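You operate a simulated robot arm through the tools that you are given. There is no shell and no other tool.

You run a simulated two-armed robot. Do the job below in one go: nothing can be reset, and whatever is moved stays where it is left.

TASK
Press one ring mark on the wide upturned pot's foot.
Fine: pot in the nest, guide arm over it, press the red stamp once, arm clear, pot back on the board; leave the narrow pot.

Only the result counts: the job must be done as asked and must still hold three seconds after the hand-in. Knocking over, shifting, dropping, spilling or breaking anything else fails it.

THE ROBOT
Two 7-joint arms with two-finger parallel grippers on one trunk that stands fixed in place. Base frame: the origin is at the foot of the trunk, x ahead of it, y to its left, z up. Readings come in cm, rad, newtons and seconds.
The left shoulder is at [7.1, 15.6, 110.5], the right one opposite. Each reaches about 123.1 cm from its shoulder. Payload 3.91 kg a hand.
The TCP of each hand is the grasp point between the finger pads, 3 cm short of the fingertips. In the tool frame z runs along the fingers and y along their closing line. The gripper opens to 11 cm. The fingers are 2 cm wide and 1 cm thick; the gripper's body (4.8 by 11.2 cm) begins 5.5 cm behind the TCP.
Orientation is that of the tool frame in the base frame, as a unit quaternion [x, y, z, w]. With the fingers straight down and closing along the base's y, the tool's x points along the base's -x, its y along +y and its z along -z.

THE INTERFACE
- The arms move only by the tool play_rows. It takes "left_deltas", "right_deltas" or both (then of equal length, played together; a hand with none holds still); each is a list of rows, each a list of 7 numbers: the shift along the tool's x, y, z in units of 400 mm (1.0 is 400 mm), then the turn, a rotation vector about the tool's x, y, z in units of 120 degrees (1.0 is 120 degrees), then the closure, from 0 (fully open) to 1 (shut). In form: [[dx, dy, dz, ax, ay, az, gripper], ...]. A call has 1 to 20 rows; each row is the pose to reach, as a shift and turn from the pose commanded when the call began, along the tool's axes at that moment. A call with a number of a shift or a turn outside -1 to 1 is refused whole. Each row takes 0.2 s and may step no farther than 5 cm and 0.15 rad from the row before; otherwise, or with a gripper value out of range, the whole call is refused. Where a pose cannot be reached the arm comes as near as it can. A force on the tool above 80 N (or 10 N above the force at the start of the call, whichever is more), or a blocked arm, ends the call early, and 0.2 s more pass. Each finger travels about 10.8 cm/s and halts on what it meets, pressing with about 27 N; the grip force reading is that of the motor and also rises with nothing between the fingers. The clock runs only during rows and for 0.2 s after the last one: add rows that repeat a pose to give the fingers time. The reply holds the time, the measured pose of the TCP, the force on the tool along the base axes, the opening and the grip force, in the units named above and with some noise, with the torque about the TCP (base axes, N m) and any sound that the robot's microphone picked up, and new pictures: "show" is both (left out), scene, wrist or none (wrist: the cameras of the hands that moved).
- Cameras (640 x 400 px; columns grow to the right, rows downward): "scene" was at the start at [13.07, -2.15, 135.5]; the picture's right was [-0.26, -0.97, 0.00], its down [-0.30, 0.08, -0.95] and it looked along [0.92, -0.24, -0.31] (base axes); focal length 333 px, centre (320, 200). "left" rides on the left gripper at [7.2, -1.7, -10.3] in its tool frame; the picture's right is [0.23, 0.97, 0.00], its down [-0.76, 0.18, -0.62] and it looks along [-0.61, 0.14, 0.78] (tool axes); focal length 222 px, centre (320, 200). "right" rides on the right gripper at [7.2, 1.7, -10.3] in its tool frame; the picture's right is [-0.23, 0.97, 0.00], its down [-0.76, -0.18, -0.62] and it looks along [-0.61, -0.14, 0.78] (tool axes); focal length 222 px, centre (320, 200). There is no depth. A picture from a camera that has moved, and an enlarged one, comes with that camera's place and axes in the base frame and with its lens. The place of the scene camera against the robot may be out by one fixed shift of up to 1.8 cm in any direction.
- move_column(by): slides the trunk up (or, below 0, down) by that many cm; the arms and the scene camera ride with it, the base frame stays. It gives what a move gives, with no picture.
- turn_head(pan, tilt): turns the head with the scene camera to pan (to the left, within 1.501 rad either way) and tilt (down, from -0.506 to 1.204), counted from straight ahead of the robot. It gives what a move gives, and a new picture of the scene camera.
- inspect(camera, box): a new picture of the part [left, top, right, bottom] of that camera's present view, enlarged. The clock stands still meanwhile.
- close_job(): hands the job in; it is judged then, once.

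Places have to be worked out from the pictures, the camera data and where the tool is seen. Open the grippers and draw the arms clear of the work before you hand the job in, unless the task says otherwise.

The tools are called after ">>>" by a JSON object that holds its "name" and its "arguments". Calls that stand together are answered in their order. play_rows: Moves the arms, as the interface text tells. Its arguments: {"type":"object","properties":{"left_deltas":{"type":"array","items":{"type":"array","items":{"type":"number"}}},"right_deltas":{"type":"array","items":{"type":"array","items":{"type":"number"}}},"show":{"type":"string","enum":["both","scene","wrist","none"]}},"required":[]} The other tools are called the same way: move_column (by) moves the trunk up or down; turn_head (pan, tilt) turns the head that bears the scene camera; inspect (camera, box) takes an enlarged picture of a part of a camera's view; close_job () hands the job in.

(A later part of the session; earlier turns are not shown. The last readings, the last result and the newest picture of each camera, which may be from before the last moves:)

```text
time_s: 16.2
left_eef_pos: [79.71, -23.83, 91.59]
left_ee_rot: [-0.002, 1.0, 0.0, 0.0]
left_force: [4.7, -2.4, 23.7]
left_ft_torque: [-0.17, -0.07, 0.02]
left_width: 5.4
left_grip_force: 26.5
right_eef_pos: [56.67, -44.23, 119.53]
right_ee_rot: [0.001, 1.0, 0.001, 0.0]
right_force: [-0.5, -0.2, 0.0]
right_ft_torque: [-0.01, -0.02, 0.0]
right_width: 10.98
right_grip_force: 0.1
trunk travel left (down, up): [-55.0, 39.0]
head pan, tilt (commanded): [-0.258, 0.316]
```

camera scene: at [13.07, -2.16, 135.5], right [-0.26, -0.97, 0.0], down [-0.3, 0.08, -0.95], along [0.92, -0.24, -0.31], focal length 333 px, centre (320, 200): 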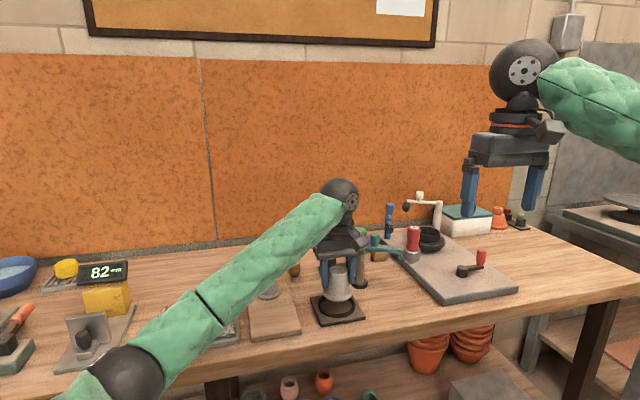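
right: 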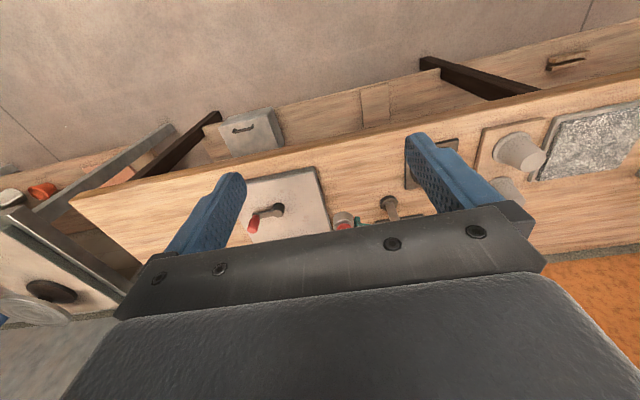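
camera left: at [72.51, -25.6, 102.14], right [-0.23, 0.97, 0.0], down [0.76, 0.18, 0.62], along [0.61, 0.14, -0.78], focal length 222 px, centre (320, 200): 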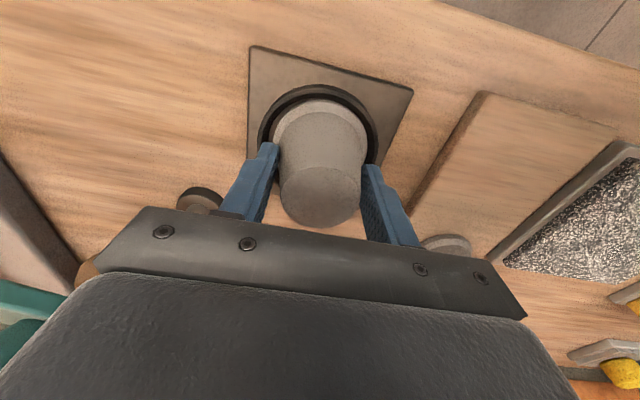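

The side force halves, so this is floor contact with friction. I'll null the rest, ease the downward load a little, then open the fingers.

>>> {"name": "play_rows", "arguments": {"left_deltas": [[-0.002, -0.001, -0.001, 0, 0, 0, 1], [-0.002, -0.001, -0.003, 0, 0, 0, 1], [-0.002, -0.001, -0.003, 0, 0, 0, 0.85], [-0.002, -0.001, -0.003, 0, 0, 0, 0.4], [-0.002, -0.001, -0.003, 0, 0, 0, 0.0], [-0.002, -0.001, -0.003, 0, 0, 0, 0.0], [-0.002, -0.001, -0.003, 0, 0, 0, 0.0]], "show": "both"}}

>>> {"name": "inspect", "arguments": {"camera": "left", "box": [240, 50, 400, 210]}}

>>> {"name": "inspect", "arguments": {"camera": "scene", "box": [300, 255, 380, 330]}}

```text
time_s: 17.8
left_eef_pos: [79.95, -24.04, 91.38]
left_ee_rot: [-0.001, 1.0, 0.0, 0.0]
left_force: [0.2, 0.0, -1.5]
left_ft_torque: [0.01, 0.0, -0.02]
left_width: 10.99
left_grip_force: 0.0
right_eef_pos: [56.75, -44.13, 119.55]
right_ee_rot: [0.0, 1.0, 0.0, 0.0]
right_force: [0.6, 0.8, -0.1]
right_ft_torque: [-0.01, 0.01, -0.04]
right_width: 11.0
right_grip_force: 0.1
trunk travel left (down, up): [-55.0, 39.0]
head pan, tilt (commanded): [-0.258, 0.316]
camera scene: at [13.06, -2.16, 135.5], right [-0.26, -0.97, 0.0], down [-0.3, 0.08, -0.95], along [0.92, -0.24, -0.31], focal length 333 px, centre (320, 200)
camera left: at [72.6, -25.71, 101.87], right [-0.23, 0.97, 0.0], down [0.76, 0.18, 0.62], along [0.61, 0.14, -0.78], focal length 222 px, centre (320, 200)
```

scene: 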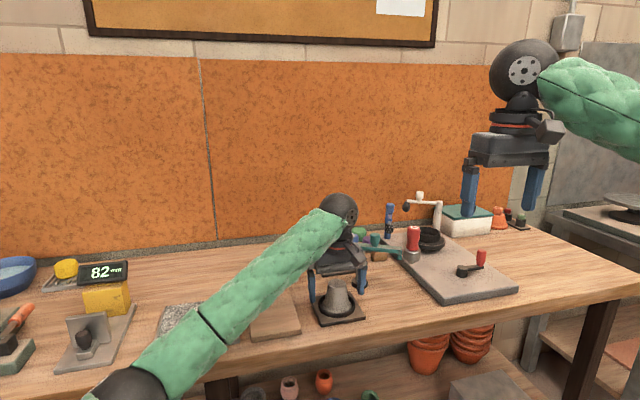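
left: 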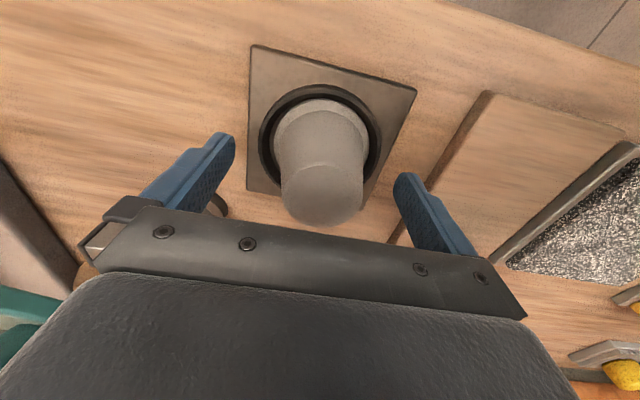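

```text
2.50 times, centred on (320, 130) of left
camera zoom: at [72.6, -25.71, 101.87], right [-0.23, 0.97, 0.0], down [0.76, 0.18, 0.62], along [0.61, 0.14, -0.78], focal length 555 px, centre (320, 375)
```

zoom: 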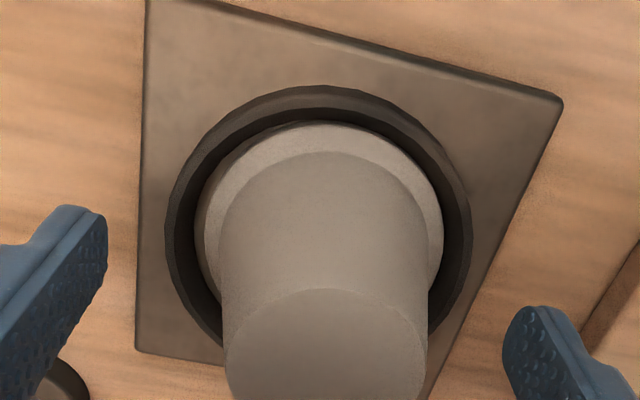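

```text
5.33 times, centred on (340, 292) of scene
camera zoom: at [13.06, -2.16, 135.5], right [-0.26, -0.97, 0.0], down [-0.3, 0.08, -0.95], along [0.92, -0.24, -0.31], focal length 1776 px, centre (213, -293)
```

zoom: 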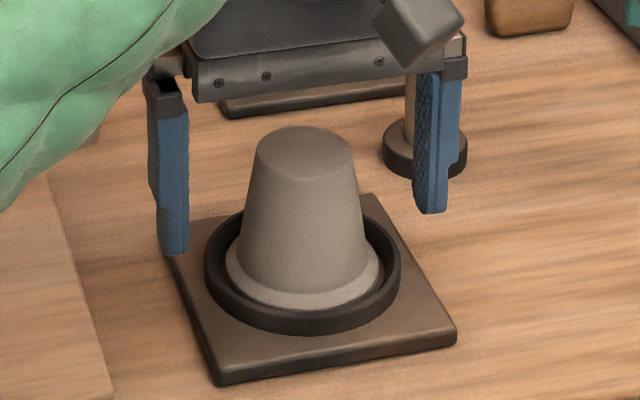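

The pot stands in the nest and the hand is free. I'll raise the left hand straight up, then check the pot from above.

>>> {"name": "play_rows", "arguments": {"left_deltas": [[0, 0.001, -0.03, 0, 0, 0, 0], [0, 0.001, -0.08, 0, 0, 0, 0], [0, 0.001, -0.15, 0, 0, 0, 0], [0, 0.001, -0.23, 0, 0, 0, 0], [0, 0.001, -0.31, 0, 0, 0, 0], [0, 0.001, -0.37, 0, 0, 0, 0], [0, 0.001, -0.4, 0, 0, 0, 0], [0, 0.001, -0.4, 0, 0, 0, 0]], "show": "both"}}

>>> {"name": "inspect", "arguments": {"camera": "left", "box": [250, 20, 390, 160]}}

>>> {"name": "inspect", "arguments": {"camera": "scene", "box": [290, 220, 440, 340]}}

>>> {"name": "inspect", "arguments": {"camera": "left", "box": [0, 40, 280, 215]}}

```text
time_s: 19.6
left_eef_pos: [80.17, -23.98, 107.37]
left_ee_rot: [0.0, 1.0, 0.0, -0.001]
left_force: [0.3, 0.5, 0.2]
left_ft_torque: [-0.04, -0.01, 0.02]
left_width: 10.96
left_grip_force: 0.1
right_eef_pos: [56.87, -44.19, 119.48]
right_ee_rot: [0.0, 1.0, -0.001, 0.001]
right_force: [0.0, 0.5, -0.1]
right_ft_torque: [-0.01, 0.0, -0.01]
right_width: 11.0
right_grip_force: 0.2
trunk travel left (down, up): [-55.0, 39.0]
head pan, tilt (commanded): [-0.258, 0.316]
camera scene: at [13.09, -2.17, 135.49], right [-0.26, -0.97, 0.0], down [-0.3, 0.08, -0.95], along [0.92, -0.24, -0.31], focal length 333 px, centre (320, 200)
camera left: at [72.83, -25.73, 117.8], right [-0.23, 0.97, 0.0], down [0.76, 0.18, 0.62], along [0.61, 0.14, -0.78], focal length 222 px, centre (320, 200)
```

scene: 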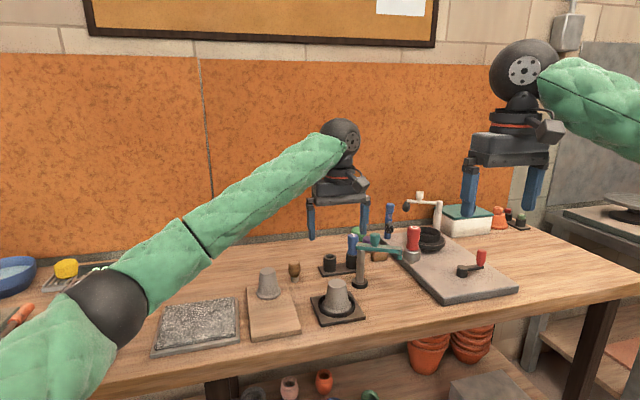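
left: 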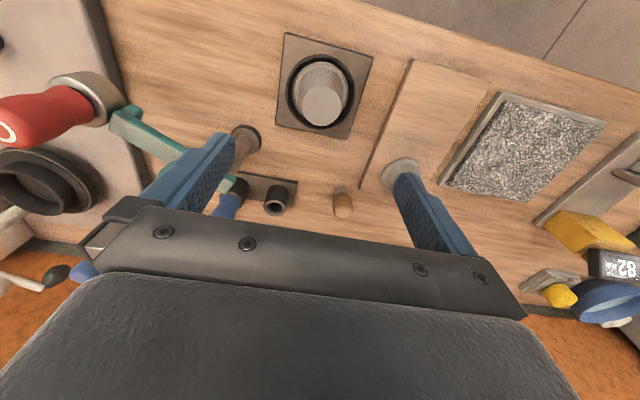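

```text
2.86 times, centred on (320, 90) of left
camera zoom: at [72.83, -25.73, 117.8], right [-0.23, 0.97, 0.0], down [0.76, 0.18, 0.62], along [0.61, 0.14, -0.78], focal length 635 px, centre (320, 514)
```

zoom: 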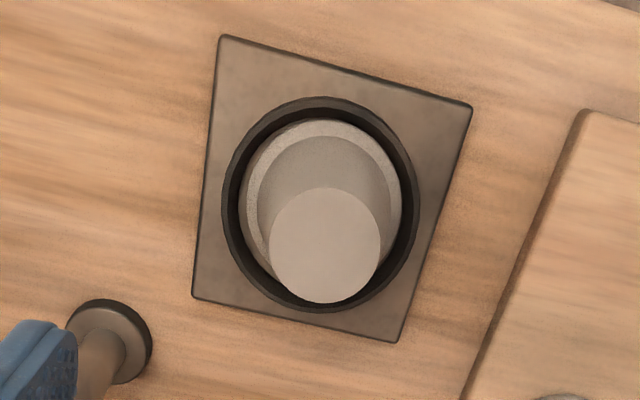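

```text
3.33 times, centred on (365, 280) of scene
camera zoom: at [13.09, -2.17, 135.49], right [-0.26, -0.97, 0.0], down [-0.3, 0.08, -0.95], along [0.92, -0.24, -0.31], focal length 1110 px, centre (170, -67)
```

zoom: 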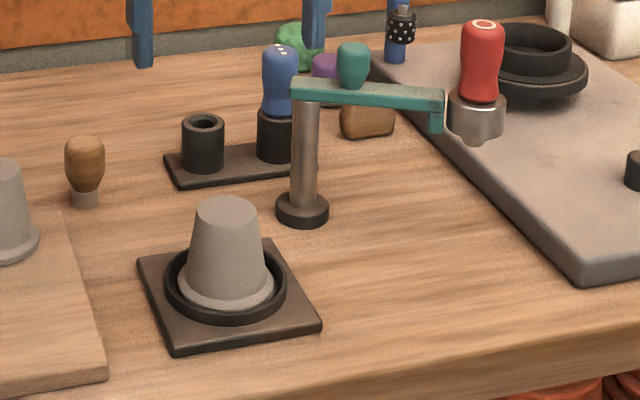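

```text
2.29 times, centred on (140, 128) of left
camera zoom: at [72.83, -25.73, 117.8], right [-0.23, 0.97, 0.0], down [0.76, 0.18, 0.62], along [0.61, 0.14, -0.78], focal length 508 px, centre (731, 366)
```

zoom: 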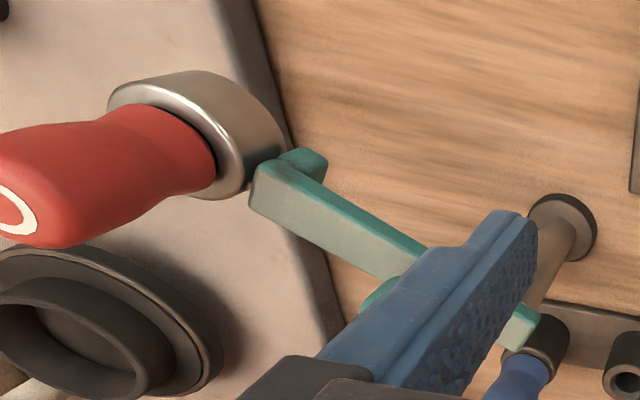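

The pot is upright and centred in the nest at about (79.9, -23.9). Next I'll clear the left hand to the side and bring the right hand, turned 65° to line up with the guide arm, over the teal knob near (87.8, -37.3).

>>> {"name": "play_rows", "arguments": {"left_deltas": [[0.025, 0.0725, -0.02, 0, 0, 0, 0], [0.05, 0.145, -0.04, 0, 0, 0, 0], [0.075, 0.2175, -0.06, 0, 0, 0, 0], [0.1, 0.29, -0.08, 0, 0, 0, 0], [0.125, 0.3625, -0.1, 0, 0, 0, 0], [0.15, 0.435, -0.12, 0, 0, 0, 0], [0.175, 0.5075, -0.14, 0, 0, 0, 0], [0.2, 0.58, -0.16, 0, 0, 0, 0], [0.225, 0.6525, -0.18, 0, 0, 0, 0], [0.25, 0.725, -0.2, 0, 0, 0, 0], [0.25, 0.725, -0.2, 0, 0, 0, 0], [0.25, 0.725, -0.2, 0, 0, 0, 0]], "right_deltas": [[-0.0775, 0.0172, 0.016, 0, 0, -0.0542, 0], [-0.155, 0.0345, 0.0325, 0, 0, -0.1083, 0], [-0.2325, 0.0517, 0.0487, 0, 0, -0.1625, 0], [-0.31, 0.069, 0.065, 0, 0, -0.2167, 0], [-0.3875, 0.0862, 0.0812, 0, 0, -0.2708, 0], [-0.465, 0.1035, 0.0975, 0, 0, -0.325, 0], [-0.5425, 0.1207, 0.1137, 0, 0, -0.3792, 0], [-0.62, 0.138, 0.13, 0, 0, -0.4333, 0], [-0.6975, 0.1552, 0.1462, 0, 0, -0.4875, 0], [-0.775, 0.1725, 0.1625, 0, 0, -0.5417, 0], [-0.775, 0.1725, 0.1625, 0, 0, -0.5417, 0], [-0.775, 0.1725, 0.1625, 0, 0, -0.5417, 0]], "show": "both"}}

```text
time_s: 22.2
left_eef_pos: [70.34, 4.95, 115.58]
left_ee_rot: [-0.001, 1.0, 0.0, -0.001]
left_force: [-0.2, 1.3, 0.6]
left_ft_torque: [-0.03, -0.03, -0.03]
left_width: 11.02
left_grip_force: 0.0
right_eef_pos: [87.92, -36.86, 112.86]
right_ee_rot: [-0.538, 0.843, 0.0, -0.001]
right_force: [0.2, 0.2, -0.5]
right_ft_torque: [-0.01, 0.0, 0.0]
right_width: 11.0
right_grip_force: 0.1
trunk travel left (down, up): [-55.0, 39.0]
head pan, tilt (commanded): [-0.258, 0.316]
camera scene: at [13.11, -2.03, 135.49], right [-0.25, -0.97, 0.0], down [-0.3, 0.08, -0.95], along [0.92, -0.24, -0.31], focal length 333 px, centre (320, 200)
camera right: at [83.27, -42.76, 123.35], right [-0.79, 0.62, 0.0], down [0.48, 0.62, 0.62], along [0.38, 0.49, -0.78], focal length 222 px, centre (320, 200)
camera left: at [63.01, 3.28, 125.98], right [-0.23, 0.97, 0.0], down [0.76, 0.18, 0.62], along [0.61, 0.14, -0.78], focal length 222 px, centre (320, 200)
```

scene: 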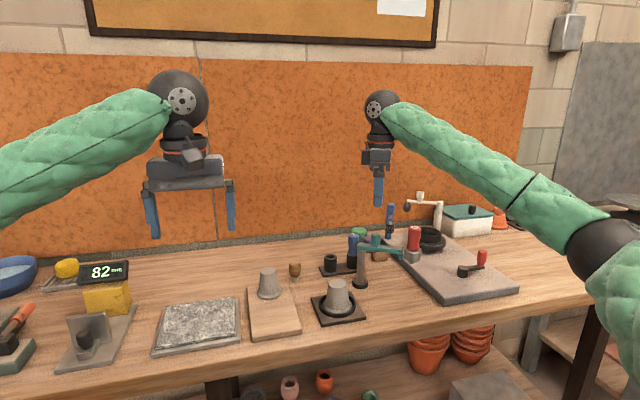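
right: 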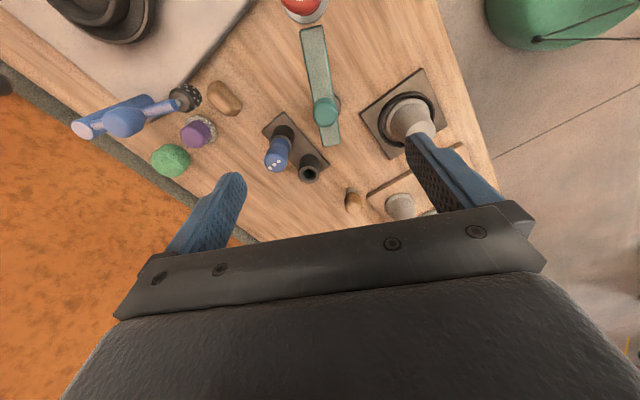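
left: 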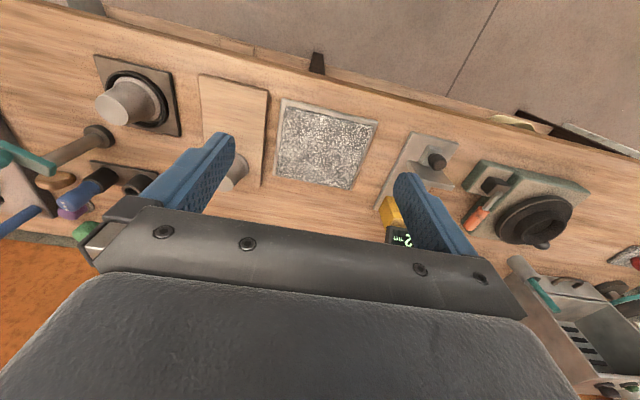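

The right wrist camera now looks straight down on the teal arm and knob. I'll enlarge to measure them.

>>> {"name": "inspect", "arguments": {"camera": "right", "box": [250, 0, 450, 170]}}

>>> {"name": "inspect", "arguments": {"camera": "right", "box": [270, 60, 390, 160]}}

```text
2.35 times, centred on (350, 85) of right
camera zoom: at [83.27, -42.76, 123.35], right [-0.79, 0.62, 0.0], down [0.48, 0.62, 0.62], along [0.38, 0.49, -0.78], focal length 523 px, centre (249, 471)
```

zoom: 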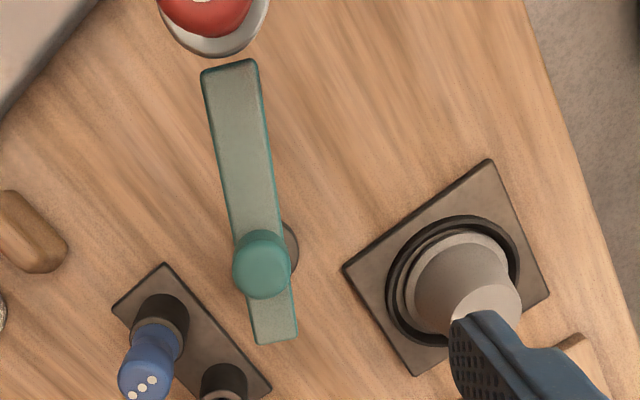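

```text
4.00 times, centred on (330, 110) of right
camera zoom: at [83.27, -42.76, 123.35], right [-0.79, 0.62, 0.0], down [0.48, 0.62, 0.62], along [0.38, 0.49, -0.78], focal length 888 px, centre (280, 560)
```

zoom: 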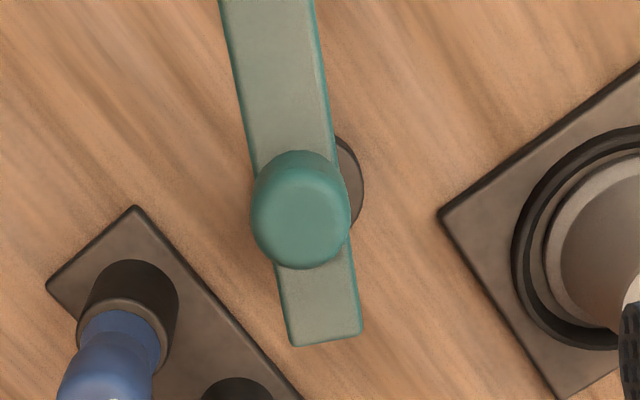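

From this view the bar is about 2.2 cm wide and points at 243°. The knob (2.5 cm across) is at about (87.3, -36.8), 0.57 cm off my tool axis. I'll centre on it, part-close the fingers and come down to z 105.

>>> {"name": "play_rows", "arguments": {"right_deltas": [[0.0044, 0.0137, 0.02, 0, 0, 0.0167, 0.2], [0.0044, 0.0137, 0.07, 0, 0, 0.0167, 0.4], [0.0044, 0.0137, 0.12, 0, 0, 0.0167, 0.5], [0.0044, 0.0137, 0.17, 0, 0, 0.0167, 0.5], [0.0044, 0.0137, 0.2, 0, 0, 0.0167, 0.5], [0.0044, 0.0137, 0.2, 0, 0, 0.0167, 0.5]], "show": "both"}}

>>> {"name": "inspect", "arguments": {"camera": "right", "box": [230, 0, 430, 200]}}

>>> {"name": "inspect", "arguments": {"camera": "scene", "box": [310, 170, 450, 300]}}

```text
time_s: 23.6
left_eef_pos: [70.18, 4.85, 115.59]
left_ee_rot: [-0.001, 1.0, 0.0, 0.001]
left_force: [-0.6, -0.6, 0.1]
left_ft_torque: [-0.03, 0.0, 0.01]
left_width: 10.97
left_grip_force: 0.1
right_eef_pos: [87.36, -37.37, 105.1]
right_ee_rot: [-0.523, 0.853, -0.001, 0.001]
right_force: [-0.4, 0.4, 0.6]
right_ft_torque: [0.01, -0.03, -0.01]
right_width: 5.51
right_grip_force: 0.0
trunk travel left (down, up): [-55.0, 39.0]
head pan, tilt (commanded): [-0.258, 0.316]
camera scene: at [13.07, -2.13, 135.5], right [-0.26, -0.97, 0.0], down [-0.3, 0.08, -0.95], along [0.92, -0.24, -0.31], focal length 333 px, centre (320, 200)
camera right: at [82.44, -43.04, 115.49], right [-0.77, 0.64, 0.0], down [0.5, 0.6, 0.62], along [0.4, 0.48, -0.78], focal length 222 px, centre (320, 200)
```

scene: 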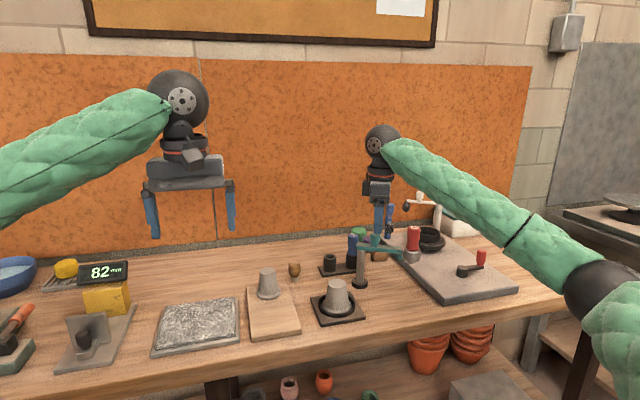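
right: 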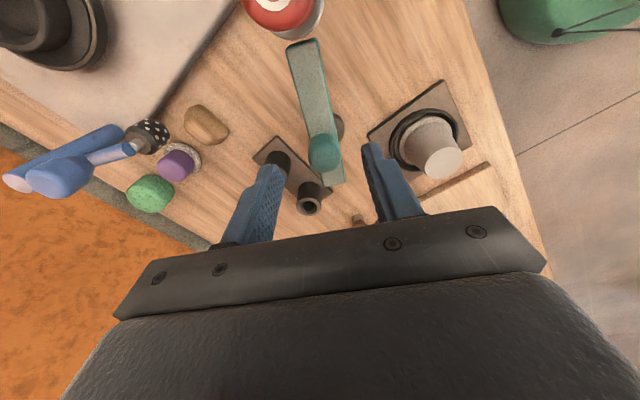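

```text
2.00 times, centred on (330, 100) of right
camera zoom: at [82.44, -43.04, 115.49], right [-0.77, 0.64, 0.0], down [0.5, 0.6, 0.62], along [0.4, 0.48, -0.78], focal length 444 px, centre (300, 400)
```

zoom: 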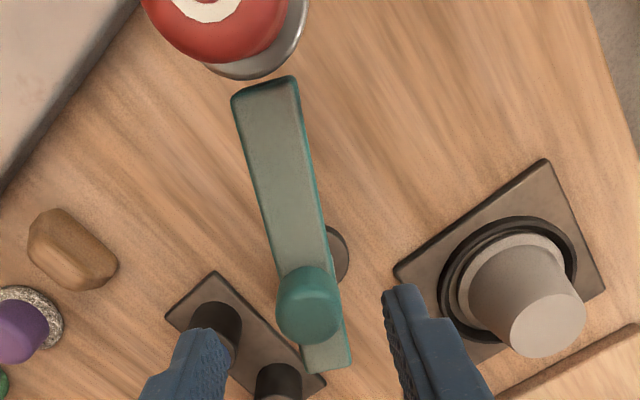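

```text
3.08 times, centred on (380, 235) of scene
camera zoom: at [13.07, -2.13, 135.5], right [-0.26, -0.97, 0.0], down [-0.3, 0.08, -0.95], along [0.92, -0.24, -0.31], focal length 1025 px, centre (135, 92)
```

zoom: 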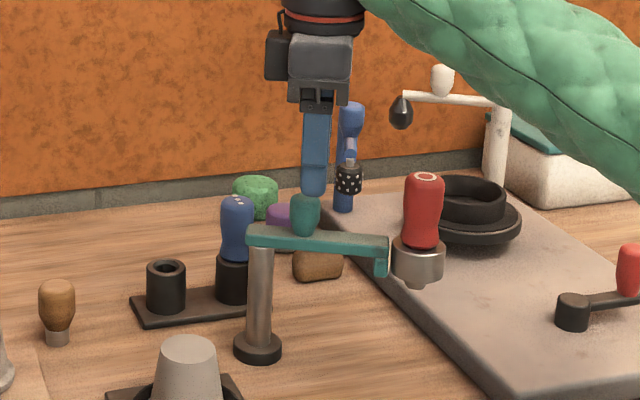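

Readings have settled; the knob is about (-0.07, +0.43) from the tool axis, and the bar is within 1° of the gripper. I'll correct and lower to TCP z 98.5 so the fingers straddle knob and bar.

>>> {"name": "play_rows", "arguments": {"right_deltas": [[-0.0088, 0.0064, 0.02, 0, 0, 0.008, 0.5], [-0.0088, 0.0064, 0.06, 0, 0, 0.008, 0.5], [-0.0088, 0.0064, 0.1, 0, 0, 0.008, 0.5], [-0.0088, 0.0064, 0.14, 0, 0, 0.008, 0.5], [-0.0088, 0.0064, 0.166, 0, 0, 0.008, 0.5], [-0.0088, 0.0064, 0.166, 0, 0, 0.008, 0.5], [-0.0088, 0.0064, 0.166, 0, 0, 0.008, 0.5]], "show": "both"}}

>>> {"name": "inspect", "arguments": {"camera": "right", "box": [220, 40, 420, 240]}}

>>> {"name": "inspect", "arguments": {"camera": "scene", "box": [320, 190, 440, 300]}}

```text
time_s: 25.2
left_eef_pos: [70.27, 4.87, 115.55]
left_ee_rot: [-0.001, 1.0, 0.0, 0.0]
left_force: [-0.6, 0.0, -0.2]
left_ft_torque: [0.02, 0.01, 0.02]
left_width: 11.0
left_grip_force: 0.0
right_eef_pos: [87.21, -36.6, 98.39]
right_ee_rot: [-0.516, 0.857, 0.0, 0.0]
right_force: [0.4, -0.2, 0.1]
right_ft_torque: [-0.03, -0.02, -0.02]
right_width: 5.47
right_grip_force: 0.1
trunk travel left (down, up): [-55.0, 39.0]
head pan, tilt (commanded): [-0.258, 0.316]
camera scene: at [13.1, -2.13, 135.49], right [-0.26, -0.97, 0.0], down [-0.3, 0.08, -0.95], along [0.92, -0.24, -0.31], focal length 333 px, centre (320, 200)
camera right: at [82.19, -42.32, 108.83], right [-0.75, 0.66, 0.0], down [0.51, 0.59, 0.62], along [0.41, 0.47, -0.78], focal length 222 px, centre (320, 200)
```

scene: 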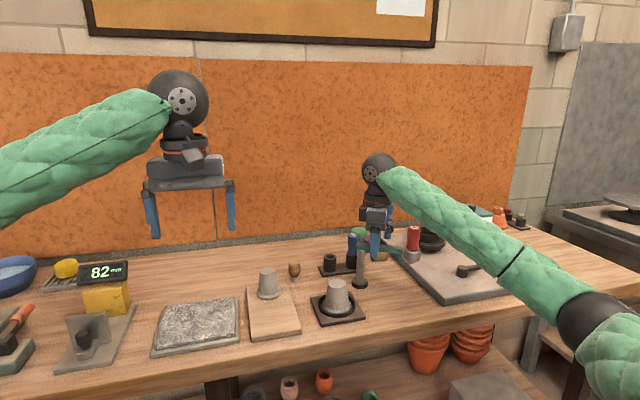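
right: 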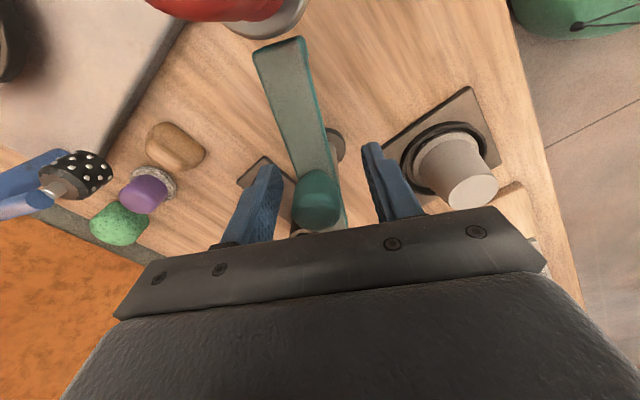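

```text
2.00 times, centred on (320, 140) of right
camera zoom: at [82.19, -42.32, 108.83], right [-0.75, 0.66, 0.0], down [0.51, 0.59, 0.62], along [0.41, 0.47, -0.78], focal length 444 px, centre (320, 320)
```

zoom: 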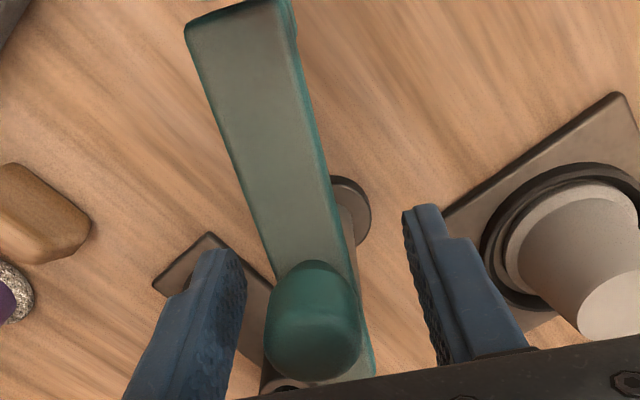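

```text
3.64 times, centred on (380, 245) of scene
camera zoom: at [13.1, -2.13, 135.49], right [-0.26, -0.97, 0.0], down [-0.3, 0.08, -0.95], along [0.92, -0.24, -0.31], focal length 1211 px, centre (102, 36)
```

zoom: 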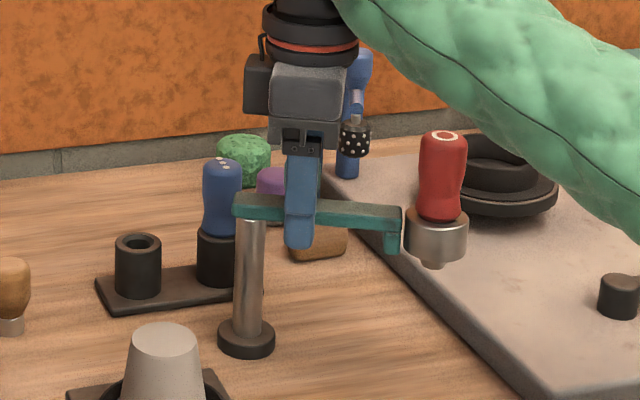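

The fingers straddle the knob, which sits about 0.3 cm further out along the bar. I'll shift there and close on it.

>>> {"name": "play_rows", "arguments": {"right_deltas": [[0.006, -0.0025, 0, 0, 0, 0, 0.5], [0.006, -0.0025, 0, 0, 0, 0, 0.65], [0.006, -0.0025, 0, 0, 0, 0, 0.9], [0.006, -0.0025, 0, 0, 0, 0, 1.0], [0.006, -0.0025, 0, 0, 0, 0, 1.0]], "show": "wrist"}}

>>> {"name": "inspect", "arguments": {"camera": "scene", "box": [320, 190, 440, 300]}}

>>> {"name": "inspect", "arguments": {"camera": "right", "box": [220, 40, 420, 240]}}

```text
time_s: 26.4
left_eef_pos: [70.23, 5.01, 115.5]
left_ee_rot: [0.0, 1.0, 0.0, -0.002]
left_force: [-0.5, 0.2, -0.4]
left_ft_torque: [0.03, 0.0, -0.02]
left_width: 11.01
left_grip_force: 0.0
right_eef_pos: [87.12, -37.02, 98.5]
right_ee_rot: [-0.515, 0.857, -0.001, 0.0]
right_force: [1.7, -2.5, 0.5]
right_ft_torque: [-0.14, -0.71, -0.08]
right_width: 2.6
right_grip_force: 45.0
trunk travel left (down, up): [-55.0, 39.0]
head pan, tilt (commanded): [-0.258, 0.316]
camera right: at [82.15, -42.65, 108.83], right [-0.75, 0.66, 0.0], down [0.51, 0.59, 0.62], along [0.41, 0.47, -0.78], focal length 222 px, centre (320, 200)
```

right: 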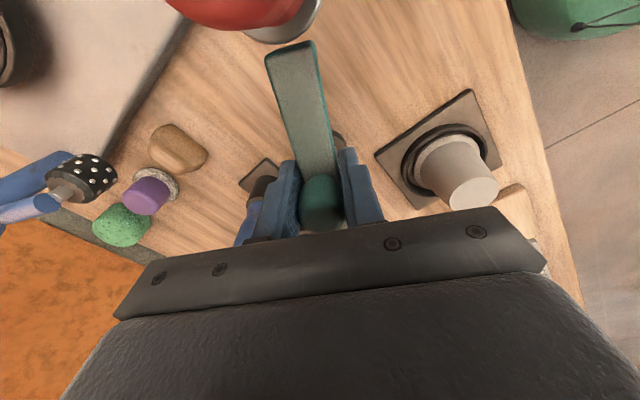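

```text
3.64 times, centred on (380, 245) of scene
camera zoom: at [13.09, -2.16, 135.5], right [-0.26, -0.97, 0.0], down [-0.3, 0.08, -0.95], along [0.92, -0.24, -0.31], focal length 1211 px, centre (102, 36)
```

zoom: 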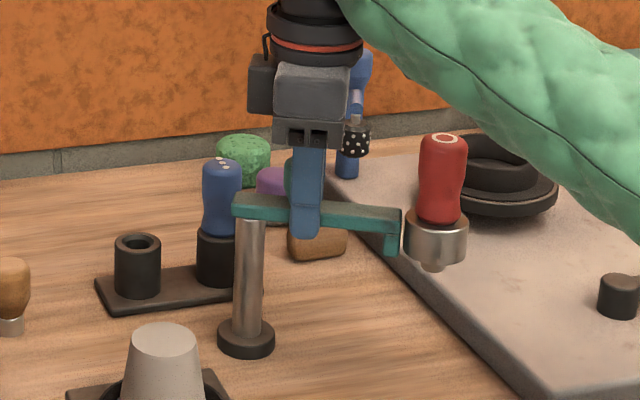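

```text
2.00 times, centred on (320, 140) of right
camera zoom: at [82.15, -42.65, 108.83], right [-0.75, 0.66, 0.0], down [0.51, 0.59, 0.62], along [0.41, 0.47, -0.78], focal length 444 px, centre (320, 320)
```

zoom: 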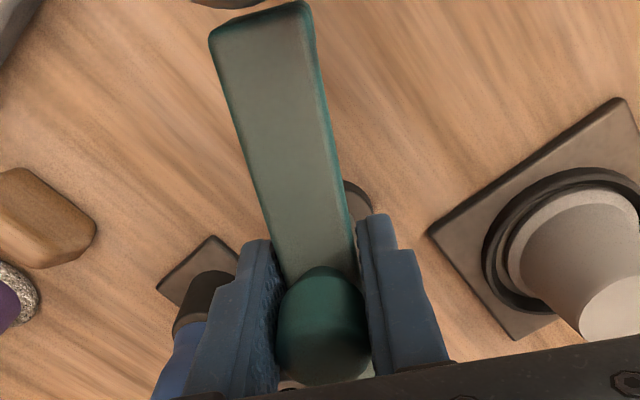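

The knob is gripped (2.6 cm). The pivot lies about 3.95 cm inward along the bar, so I'll try a first gentle 12° of swing toward the nest and watch the forces.

>>> {"name": "play_rows", "arguments": {"right_deltas": [[-0.0002, 0.0069, 0, 0, 0, 0.0333, 1], [-0.001, 0.01374, 0, 0, 0, 0.0667, 1], [-0.0022, 0.0205, 0, 0, 0, 0.1, 1], [-0.0022, 0.0205, 0, 0, 0, 0.1, 1]], "show": "both"}}

>>> {"name": "inspect", "arguments": {"camera": "scene", "box": [320, 190, 440, 300]}}

```text
time_s: 27.4
left_eef_pos: [70.24, 4.83, 115.57]
left_ee_rot: [-0.001, 1.0, 0.0, 0.0]
left_force: [0.7, -0.3, -0.1]
left_ft_torque: [0.0, -0.05, 0.0]
left_width: 10.99
left_grip_force: 0.0
right_eef_pos: [86.42, -36.54, 98.52]
right_ee_rot: [-0.423, 0.906, 0.0, 0.0]
right_force: [1.1, -1.0, 5.6]
right_ft_torque: [-0.24, -0.36, -0.11]
right_width: 2.6
right_grip_force: 45.0
trunk travel left (down, up): [-55.0, 39.0]
head pan, tilt (commanded): [-0.258, 0.316]
camera scene: at [13.03, -2.11, 135.51], right [-0.25, -0.97, 0.0], down [-0.3, 0.08, -0.95], along [0.92, -0.24, -0.31], focal length 333 px, centre (320, 200)
camera right: at [80.4, -41.04, 108.83], right [-0.6, 0.8, 0.0], down [0.63, 0.47, 0.62], along [0.5, 0.37, -0.78], focal length 222 px, centre (320, 200)
```

scene: 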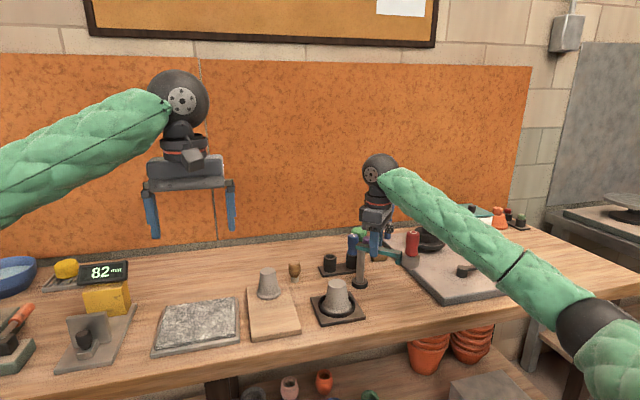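
right: 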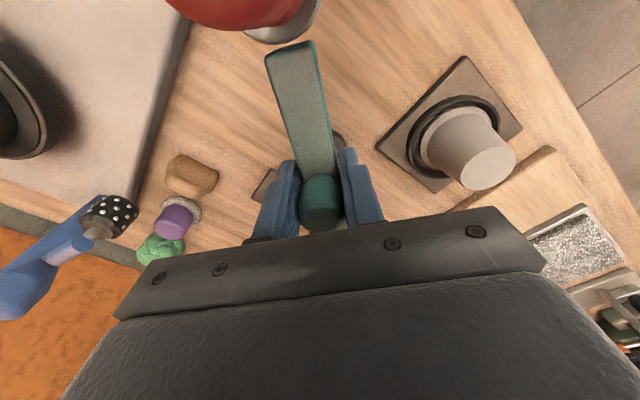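

```text
3.64 times, centred on (380, 245) of scene
camera zoom: at [13.03, -2.11, 135.51], right [-0.25, -0.97, 0.0], down [-0.3, 0.08, -0.95], along [0.92, -0.24, -0.31], focal length 1211 px, centre (102, 36)
```

zoom: 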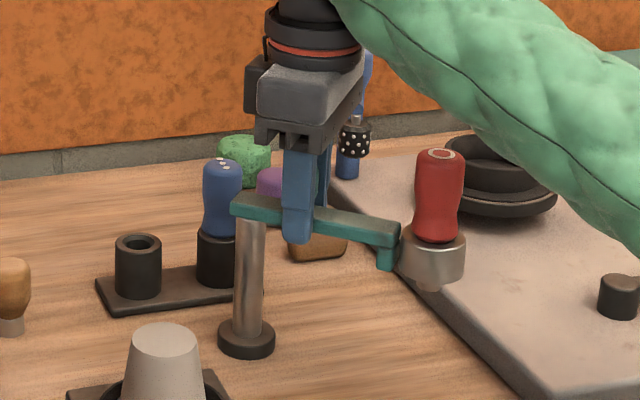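

The arm turns freely with only a few newtons. I'll swing another 60° the same way.

>>> {"name": "play_rows", "arguments": {"right_deltas": [[-0.00054, 0.01032, 0, 0, 0, 0.05, 1], [-0.00216, 0.02053, 0, 0, 0, 0.1, 1], [-0.00483, 0.03052, 0, 0, 0, 0.15, 1], [-0.00854, 0.04017, 0, 0, 0, 0.2, 1], [-0.01323, 0.04938, 0, 0, 0, 0.25, 1], [-0.01886, 0.05804, 0, 0, 0, 0.3, 1], [-0.02536, 0.06608, 0, 0, 0, 0.35, 1], [-0.03267, 0.07339, 0, 0, 0, 0.4, 1], [-0.04071, 0.07989, 0, 0, 0, 0.45, 1], [-0.04938, 0.08552, 0, 0, 0, 0.5, 1], [-0.04938, 0.08552, 0, 0, 0, 0.5, 1]], "show": "both"}}

>>> {"name": "inspect", "arguments": {"camera": "scene", "box": [290, 200, 430, 330]}}

>>> {"name": "inspect", "arguments": {"camera": "right", "box": [220, 0, 520, 240]}}

```text
time_s: 29.8
left_eef_pos: [70.24, 4.91, 115.58]
left_ee_rot: [-0.001, 1.0, 0.0, 0.0]
left_force: [0.4, -0.7, -0.7]
left_ft_torque: [0.0, 0.03, -0.02]
left_width: 10.95
left_grip_force: 0.1
right_eef_pos: [85.01, -32.83, 98.52]
right_ee_rot: [0.087, 0.996, 0.0, 0.0]
right_force: [8.9, 4.8, 14.9]
right_ft_torque: [0.79, 0.74, 0.21]
right_width: 2.57
right_grip_force: 45.4
trunk travel left (down, up): [-55.0, 39.0]
head pan, tilt (commanded): [-0.258, 0.316]
camera scene: at [13.04, -2.04, 135.51], right [-0.25, -0.97, 0.0], down [-0.3, 0.08, -0.95], along [0.92, -0.24, -0.31], focal length 333 px, centre (320, 200)
camera right: at [78.14, -29.94, 108.81], right [0.39, 0.92, 0.0], down [0.72, -0.31, 0.62], along [0.57, -0.24, -0.78], focal length 222 px, centre (320, 200)
```

scene: 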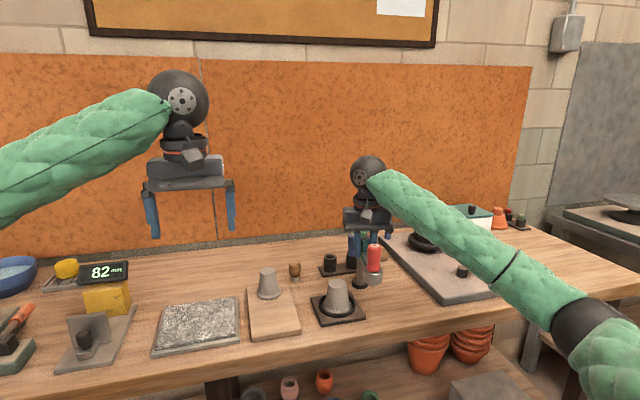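
right: 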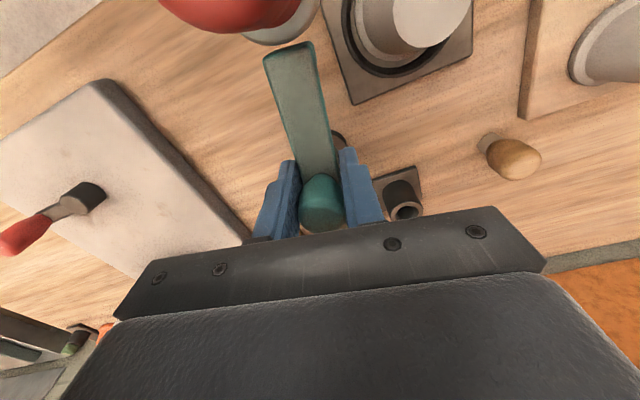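

```text
3.08 times, centred on (360, 265) of scene
camera zoom: at [13.04, -2.04, 135.51], right [-0.25, -0.97, 0.0], down [-0.3, 0.08, -0.95], along [0.92, -0.24, -0.31], focal length 1025 px, centre (197, 0)
```

zoom: 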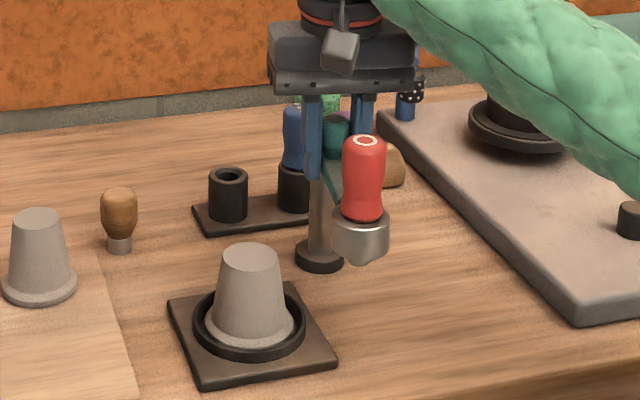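

```text
1.67 times, centred on (370, 120) of right
camera zoom: at [78.14, -29.94, 108.81], right [0.39, 0.92, 0.0], down [0.72, -0.31, 0.62], along [0.57, -0.24, -0.78], focal length 370 px, centre (237, 333)
```

zoom: 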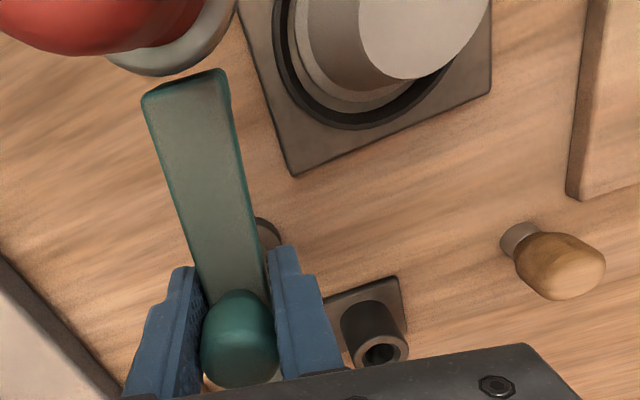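

The arm is at about 170° and following well; the pull toward the post suggests a tiny radius error, which I'll trim. I'll swing 20° more to bring the stamp just short of the pot and compare heights there.

>>> {"name": "play_rows", "arguments": {"right_deltas": [[-0.0015, 0.0095, -0.001, 0, 0, 0.04167, 1], [-0.003, 0.0185, -0.002, 0, 0, 0.08333, 1], [-0.0055, 0.0272, -0.0025, 0, 0, 0.125, 1], [-0.0082, 0.0355, -0.0025, 0, 0, 0.16667, 1], [-0.0082, 0.0355, -0.0025, 0, 0, 0.16667, 1]], "show": "both"}}

>>> {"name": "inspect", "arguments": {"camera": "scene", "box": [300, 230, 400, 325]}}

>>> {"name": "inspect", "arguments": {"camera": "right", "box": [150, 0, 450, 240]}}

>>> {"name": "inspect", "arguments": {"camera": "left", "box": [0, 30, 250, 230]}}

```text
time_s: 31.0
left_eef_pos: [70.19, 4.84, 115.6]
left_ee_rot: [-0.001, 1.0, 0.0, 0.0]
left_force: [0.3, -0.1, -0.9]
left_ft_torque: [-0.01, -0.03, -0.02]
left_width: 10.97
left_grip_force: 0.1
right_eef_pos: [85.63, -31.44, 98.46]
right_ee_rot: [0.258, 0.966, -0.001, -0.002]
right_force: [-23.0, 5.5, -12.8]
right_ft_torque: [0.33, -0.74, -0.2]
right_width: 2.61
right_grip_force: 44.5
trunk travel left (down, up): [-55.0, 39.0]
head pan, tilt (commanded): [-0.258, 0.316]
camera scene: at [12.96, -2.13, 135.49], right [-0.26, -0.97, 0.0], down [-0.3, 0.08, -0.95], along [0.92, -0.24, -0.31], focal length 333 px, centre (320, 200)
camera right: at [80.06, -26.46, 108.83], right [0.68, 0.73, 0.0], down [0.57, -0.53, 0.62], along [0.45, -0.43, -0.78], focal length 222 px, centre (320, 200)
```

scene: 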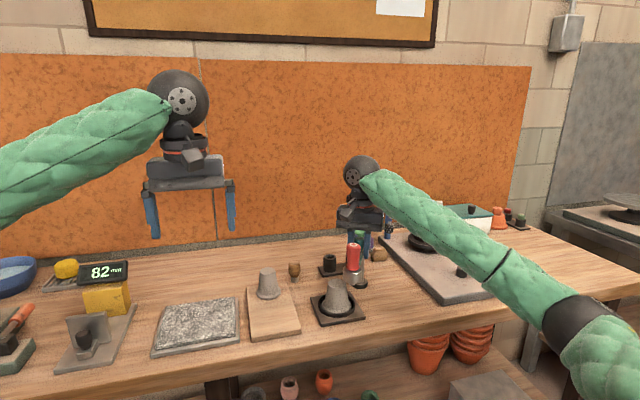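
right: 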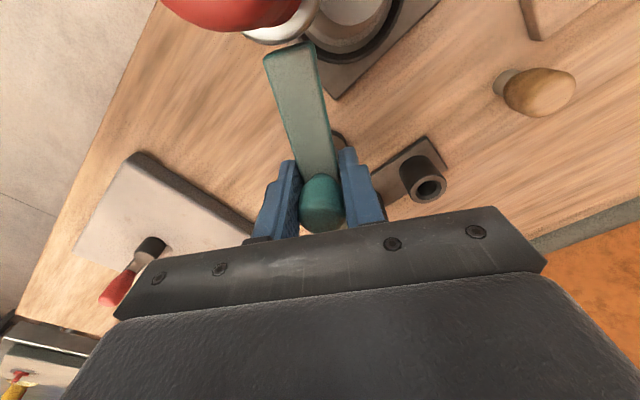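

```text
4.21 times, centred on (350, 278) of scene
camera zoom: at [12.96, -2.13, 135.49], right [-0.26, -0.97, 0.0], down [-0.3, 0.08, -0.95], along [0.92, -0.24, -0.31], focal length 1402 px, centre (194, -126)
```

zoom: 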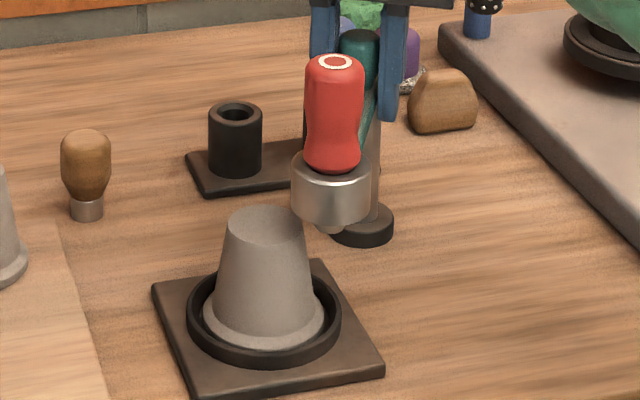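

```text
1.67 times, centred on (300, 120) of right
camera zoom: at [80.06, -26.46, 108.83], right [0.68, 0.73, 0.0], down [0.57, -0.53, 0.62], along [0.45, -0.43, -0.78], focal length 370 px, centre (353, 333)
```

zoom: 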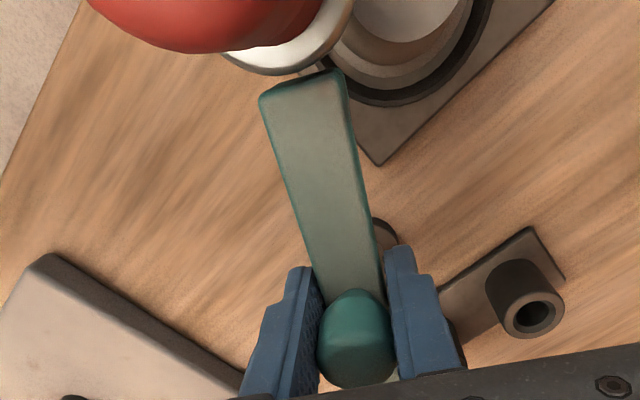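

```text
2.00 times, centred on (125, 130) of left
camera zoom: at [62.88, 3.13, 126.02], right [-0.23, 0.97, 0.0], down [0.76, 0.18, 0.62], along [0.61, 0.14, -0.78], focal length 444 px, centre (710, 340)
```

zoom: 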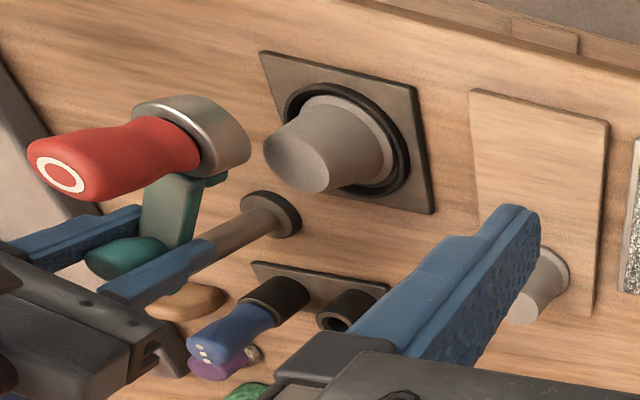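

The stamp is just beside the pot. Calibrating the scene camera on the fingertips, its tip is at z of about 92.5 against the pot's foot at about 91.7, so it should clear. I'll ease the radial load and swing 12° more, watching for resistance.

>>> {"name": "play_rows", "arguments": {"right_deltas": [[0.001, 0.0052, 0.0006, 0, 0, 0.025, 1], [0.0013, 0.01045, 0.0011, 0, 0, 0.05, 1], [0.0007, 0.0156, 0.0011, 0, 0, 0.075, 1], [-0.0003, 0.02079, 0.0011, 0, 0, 0.1, 1], [-0.0003, 0.02079, 0.0011, 0, 0, 0.1, 1]], "show": "both"}}

>>> {"name": "inspect", "arguments": {"camera": "scene", "box": [300, 230, 400, 325]}}

>>> {"name": "inspect", "arguments": {"camera": "left", "box": [40, 30, 240, 190]}}

```text
time_s: 32.2
left_eef_pos: [70.33, 4.89, 115.54]
left_ee_rot: [-0.001, 1.0, 0.001, 0.0]
left_force: [-0.2, 1.1, 0.7]
left_ft_torque: [-0.01, 0.01, -0.02]
left_width: 11.01
left_grip_force: 0.0
right_eef_pos: [86.05, -30.8, 98.41]
right_ee_rot: [0.357, 0.934, 0.0, 0.0]
right_force: [-12.2, 7.6, -12.6]
right_ft_torque: [0.37, -0.85, -0.16]
right_width: 2.6
right_grip_force: 45.1
trunk travel left (down, up): [-55.0, 39.0]
head pan, tilt (commanded): [-0.258, 0.316]
camera scene: at [13.07, -2.1, 135.49], right [-0.25, -0.97, 0.0], down [-0.3, 0.08, -0.95], along [0.92, -0.24, -0.31], focal length 333 px, centre (320, 200)
camera right: at [81.77, -24.75, 108.82], right [0.82, 0.57, 0.0], down [0.45, -0.64, 0.62], along [0.36, -0.51, -0.78], focal length 222 px, centre (320, 200)
```

scene: 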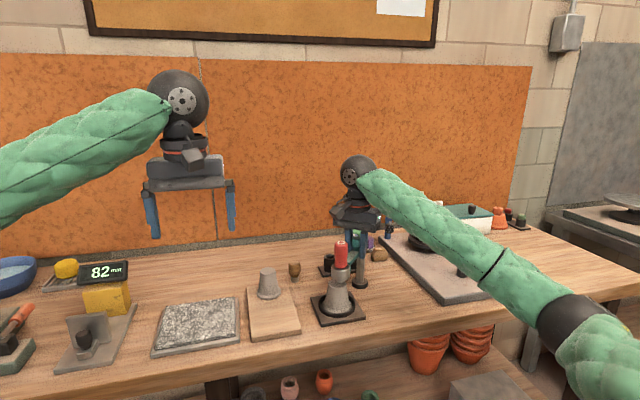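
right: 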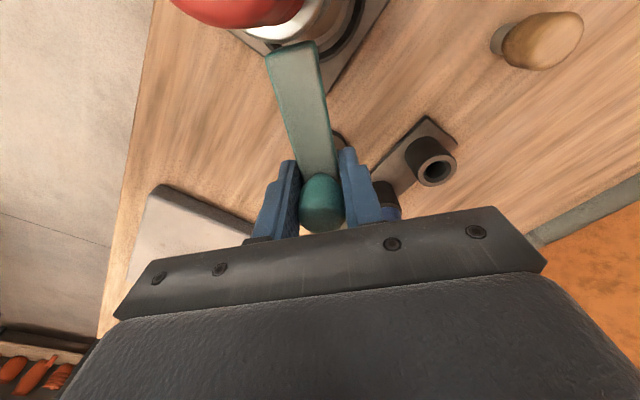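

```text
4.21 times, centred on (350, 278) of scene
camera zoom: at [13.07, -2.1, 135.49], right [-0.25, -0.97, 0.0], down [-0.3, 0.08, -0.95], along [0.92, -0.24, -0.31], focal length 1402 px, centre (194, -126)
```

zoom: 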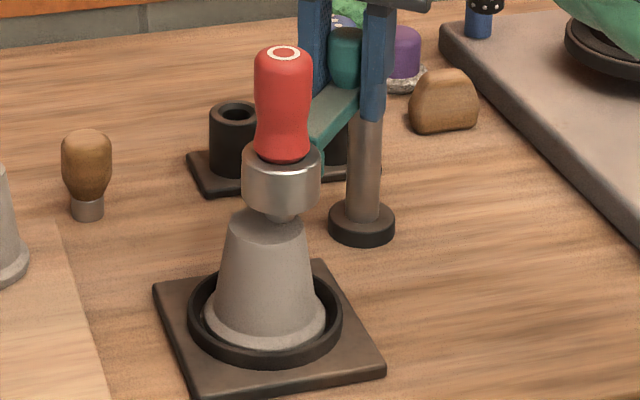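

```text
2.50 times, centred on (140, 110) of left
camera zoom: at [62.98, 3.18, 125.99], right [-0.23, 0.97, 0.0], down [0.76, 0.18, 0.62], along [0.61, 0.14, -0.78], focal length 555 px, centre (770, 425)
```

zoom: 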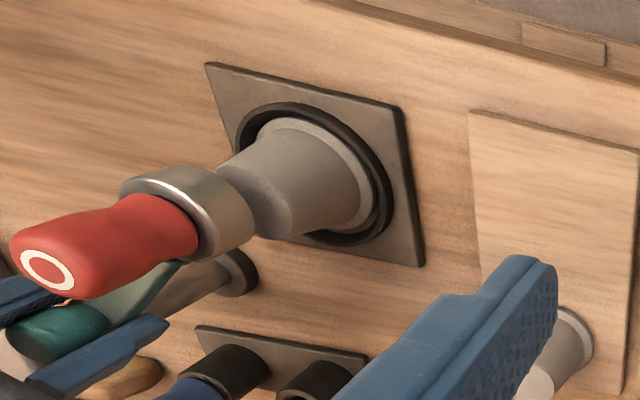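

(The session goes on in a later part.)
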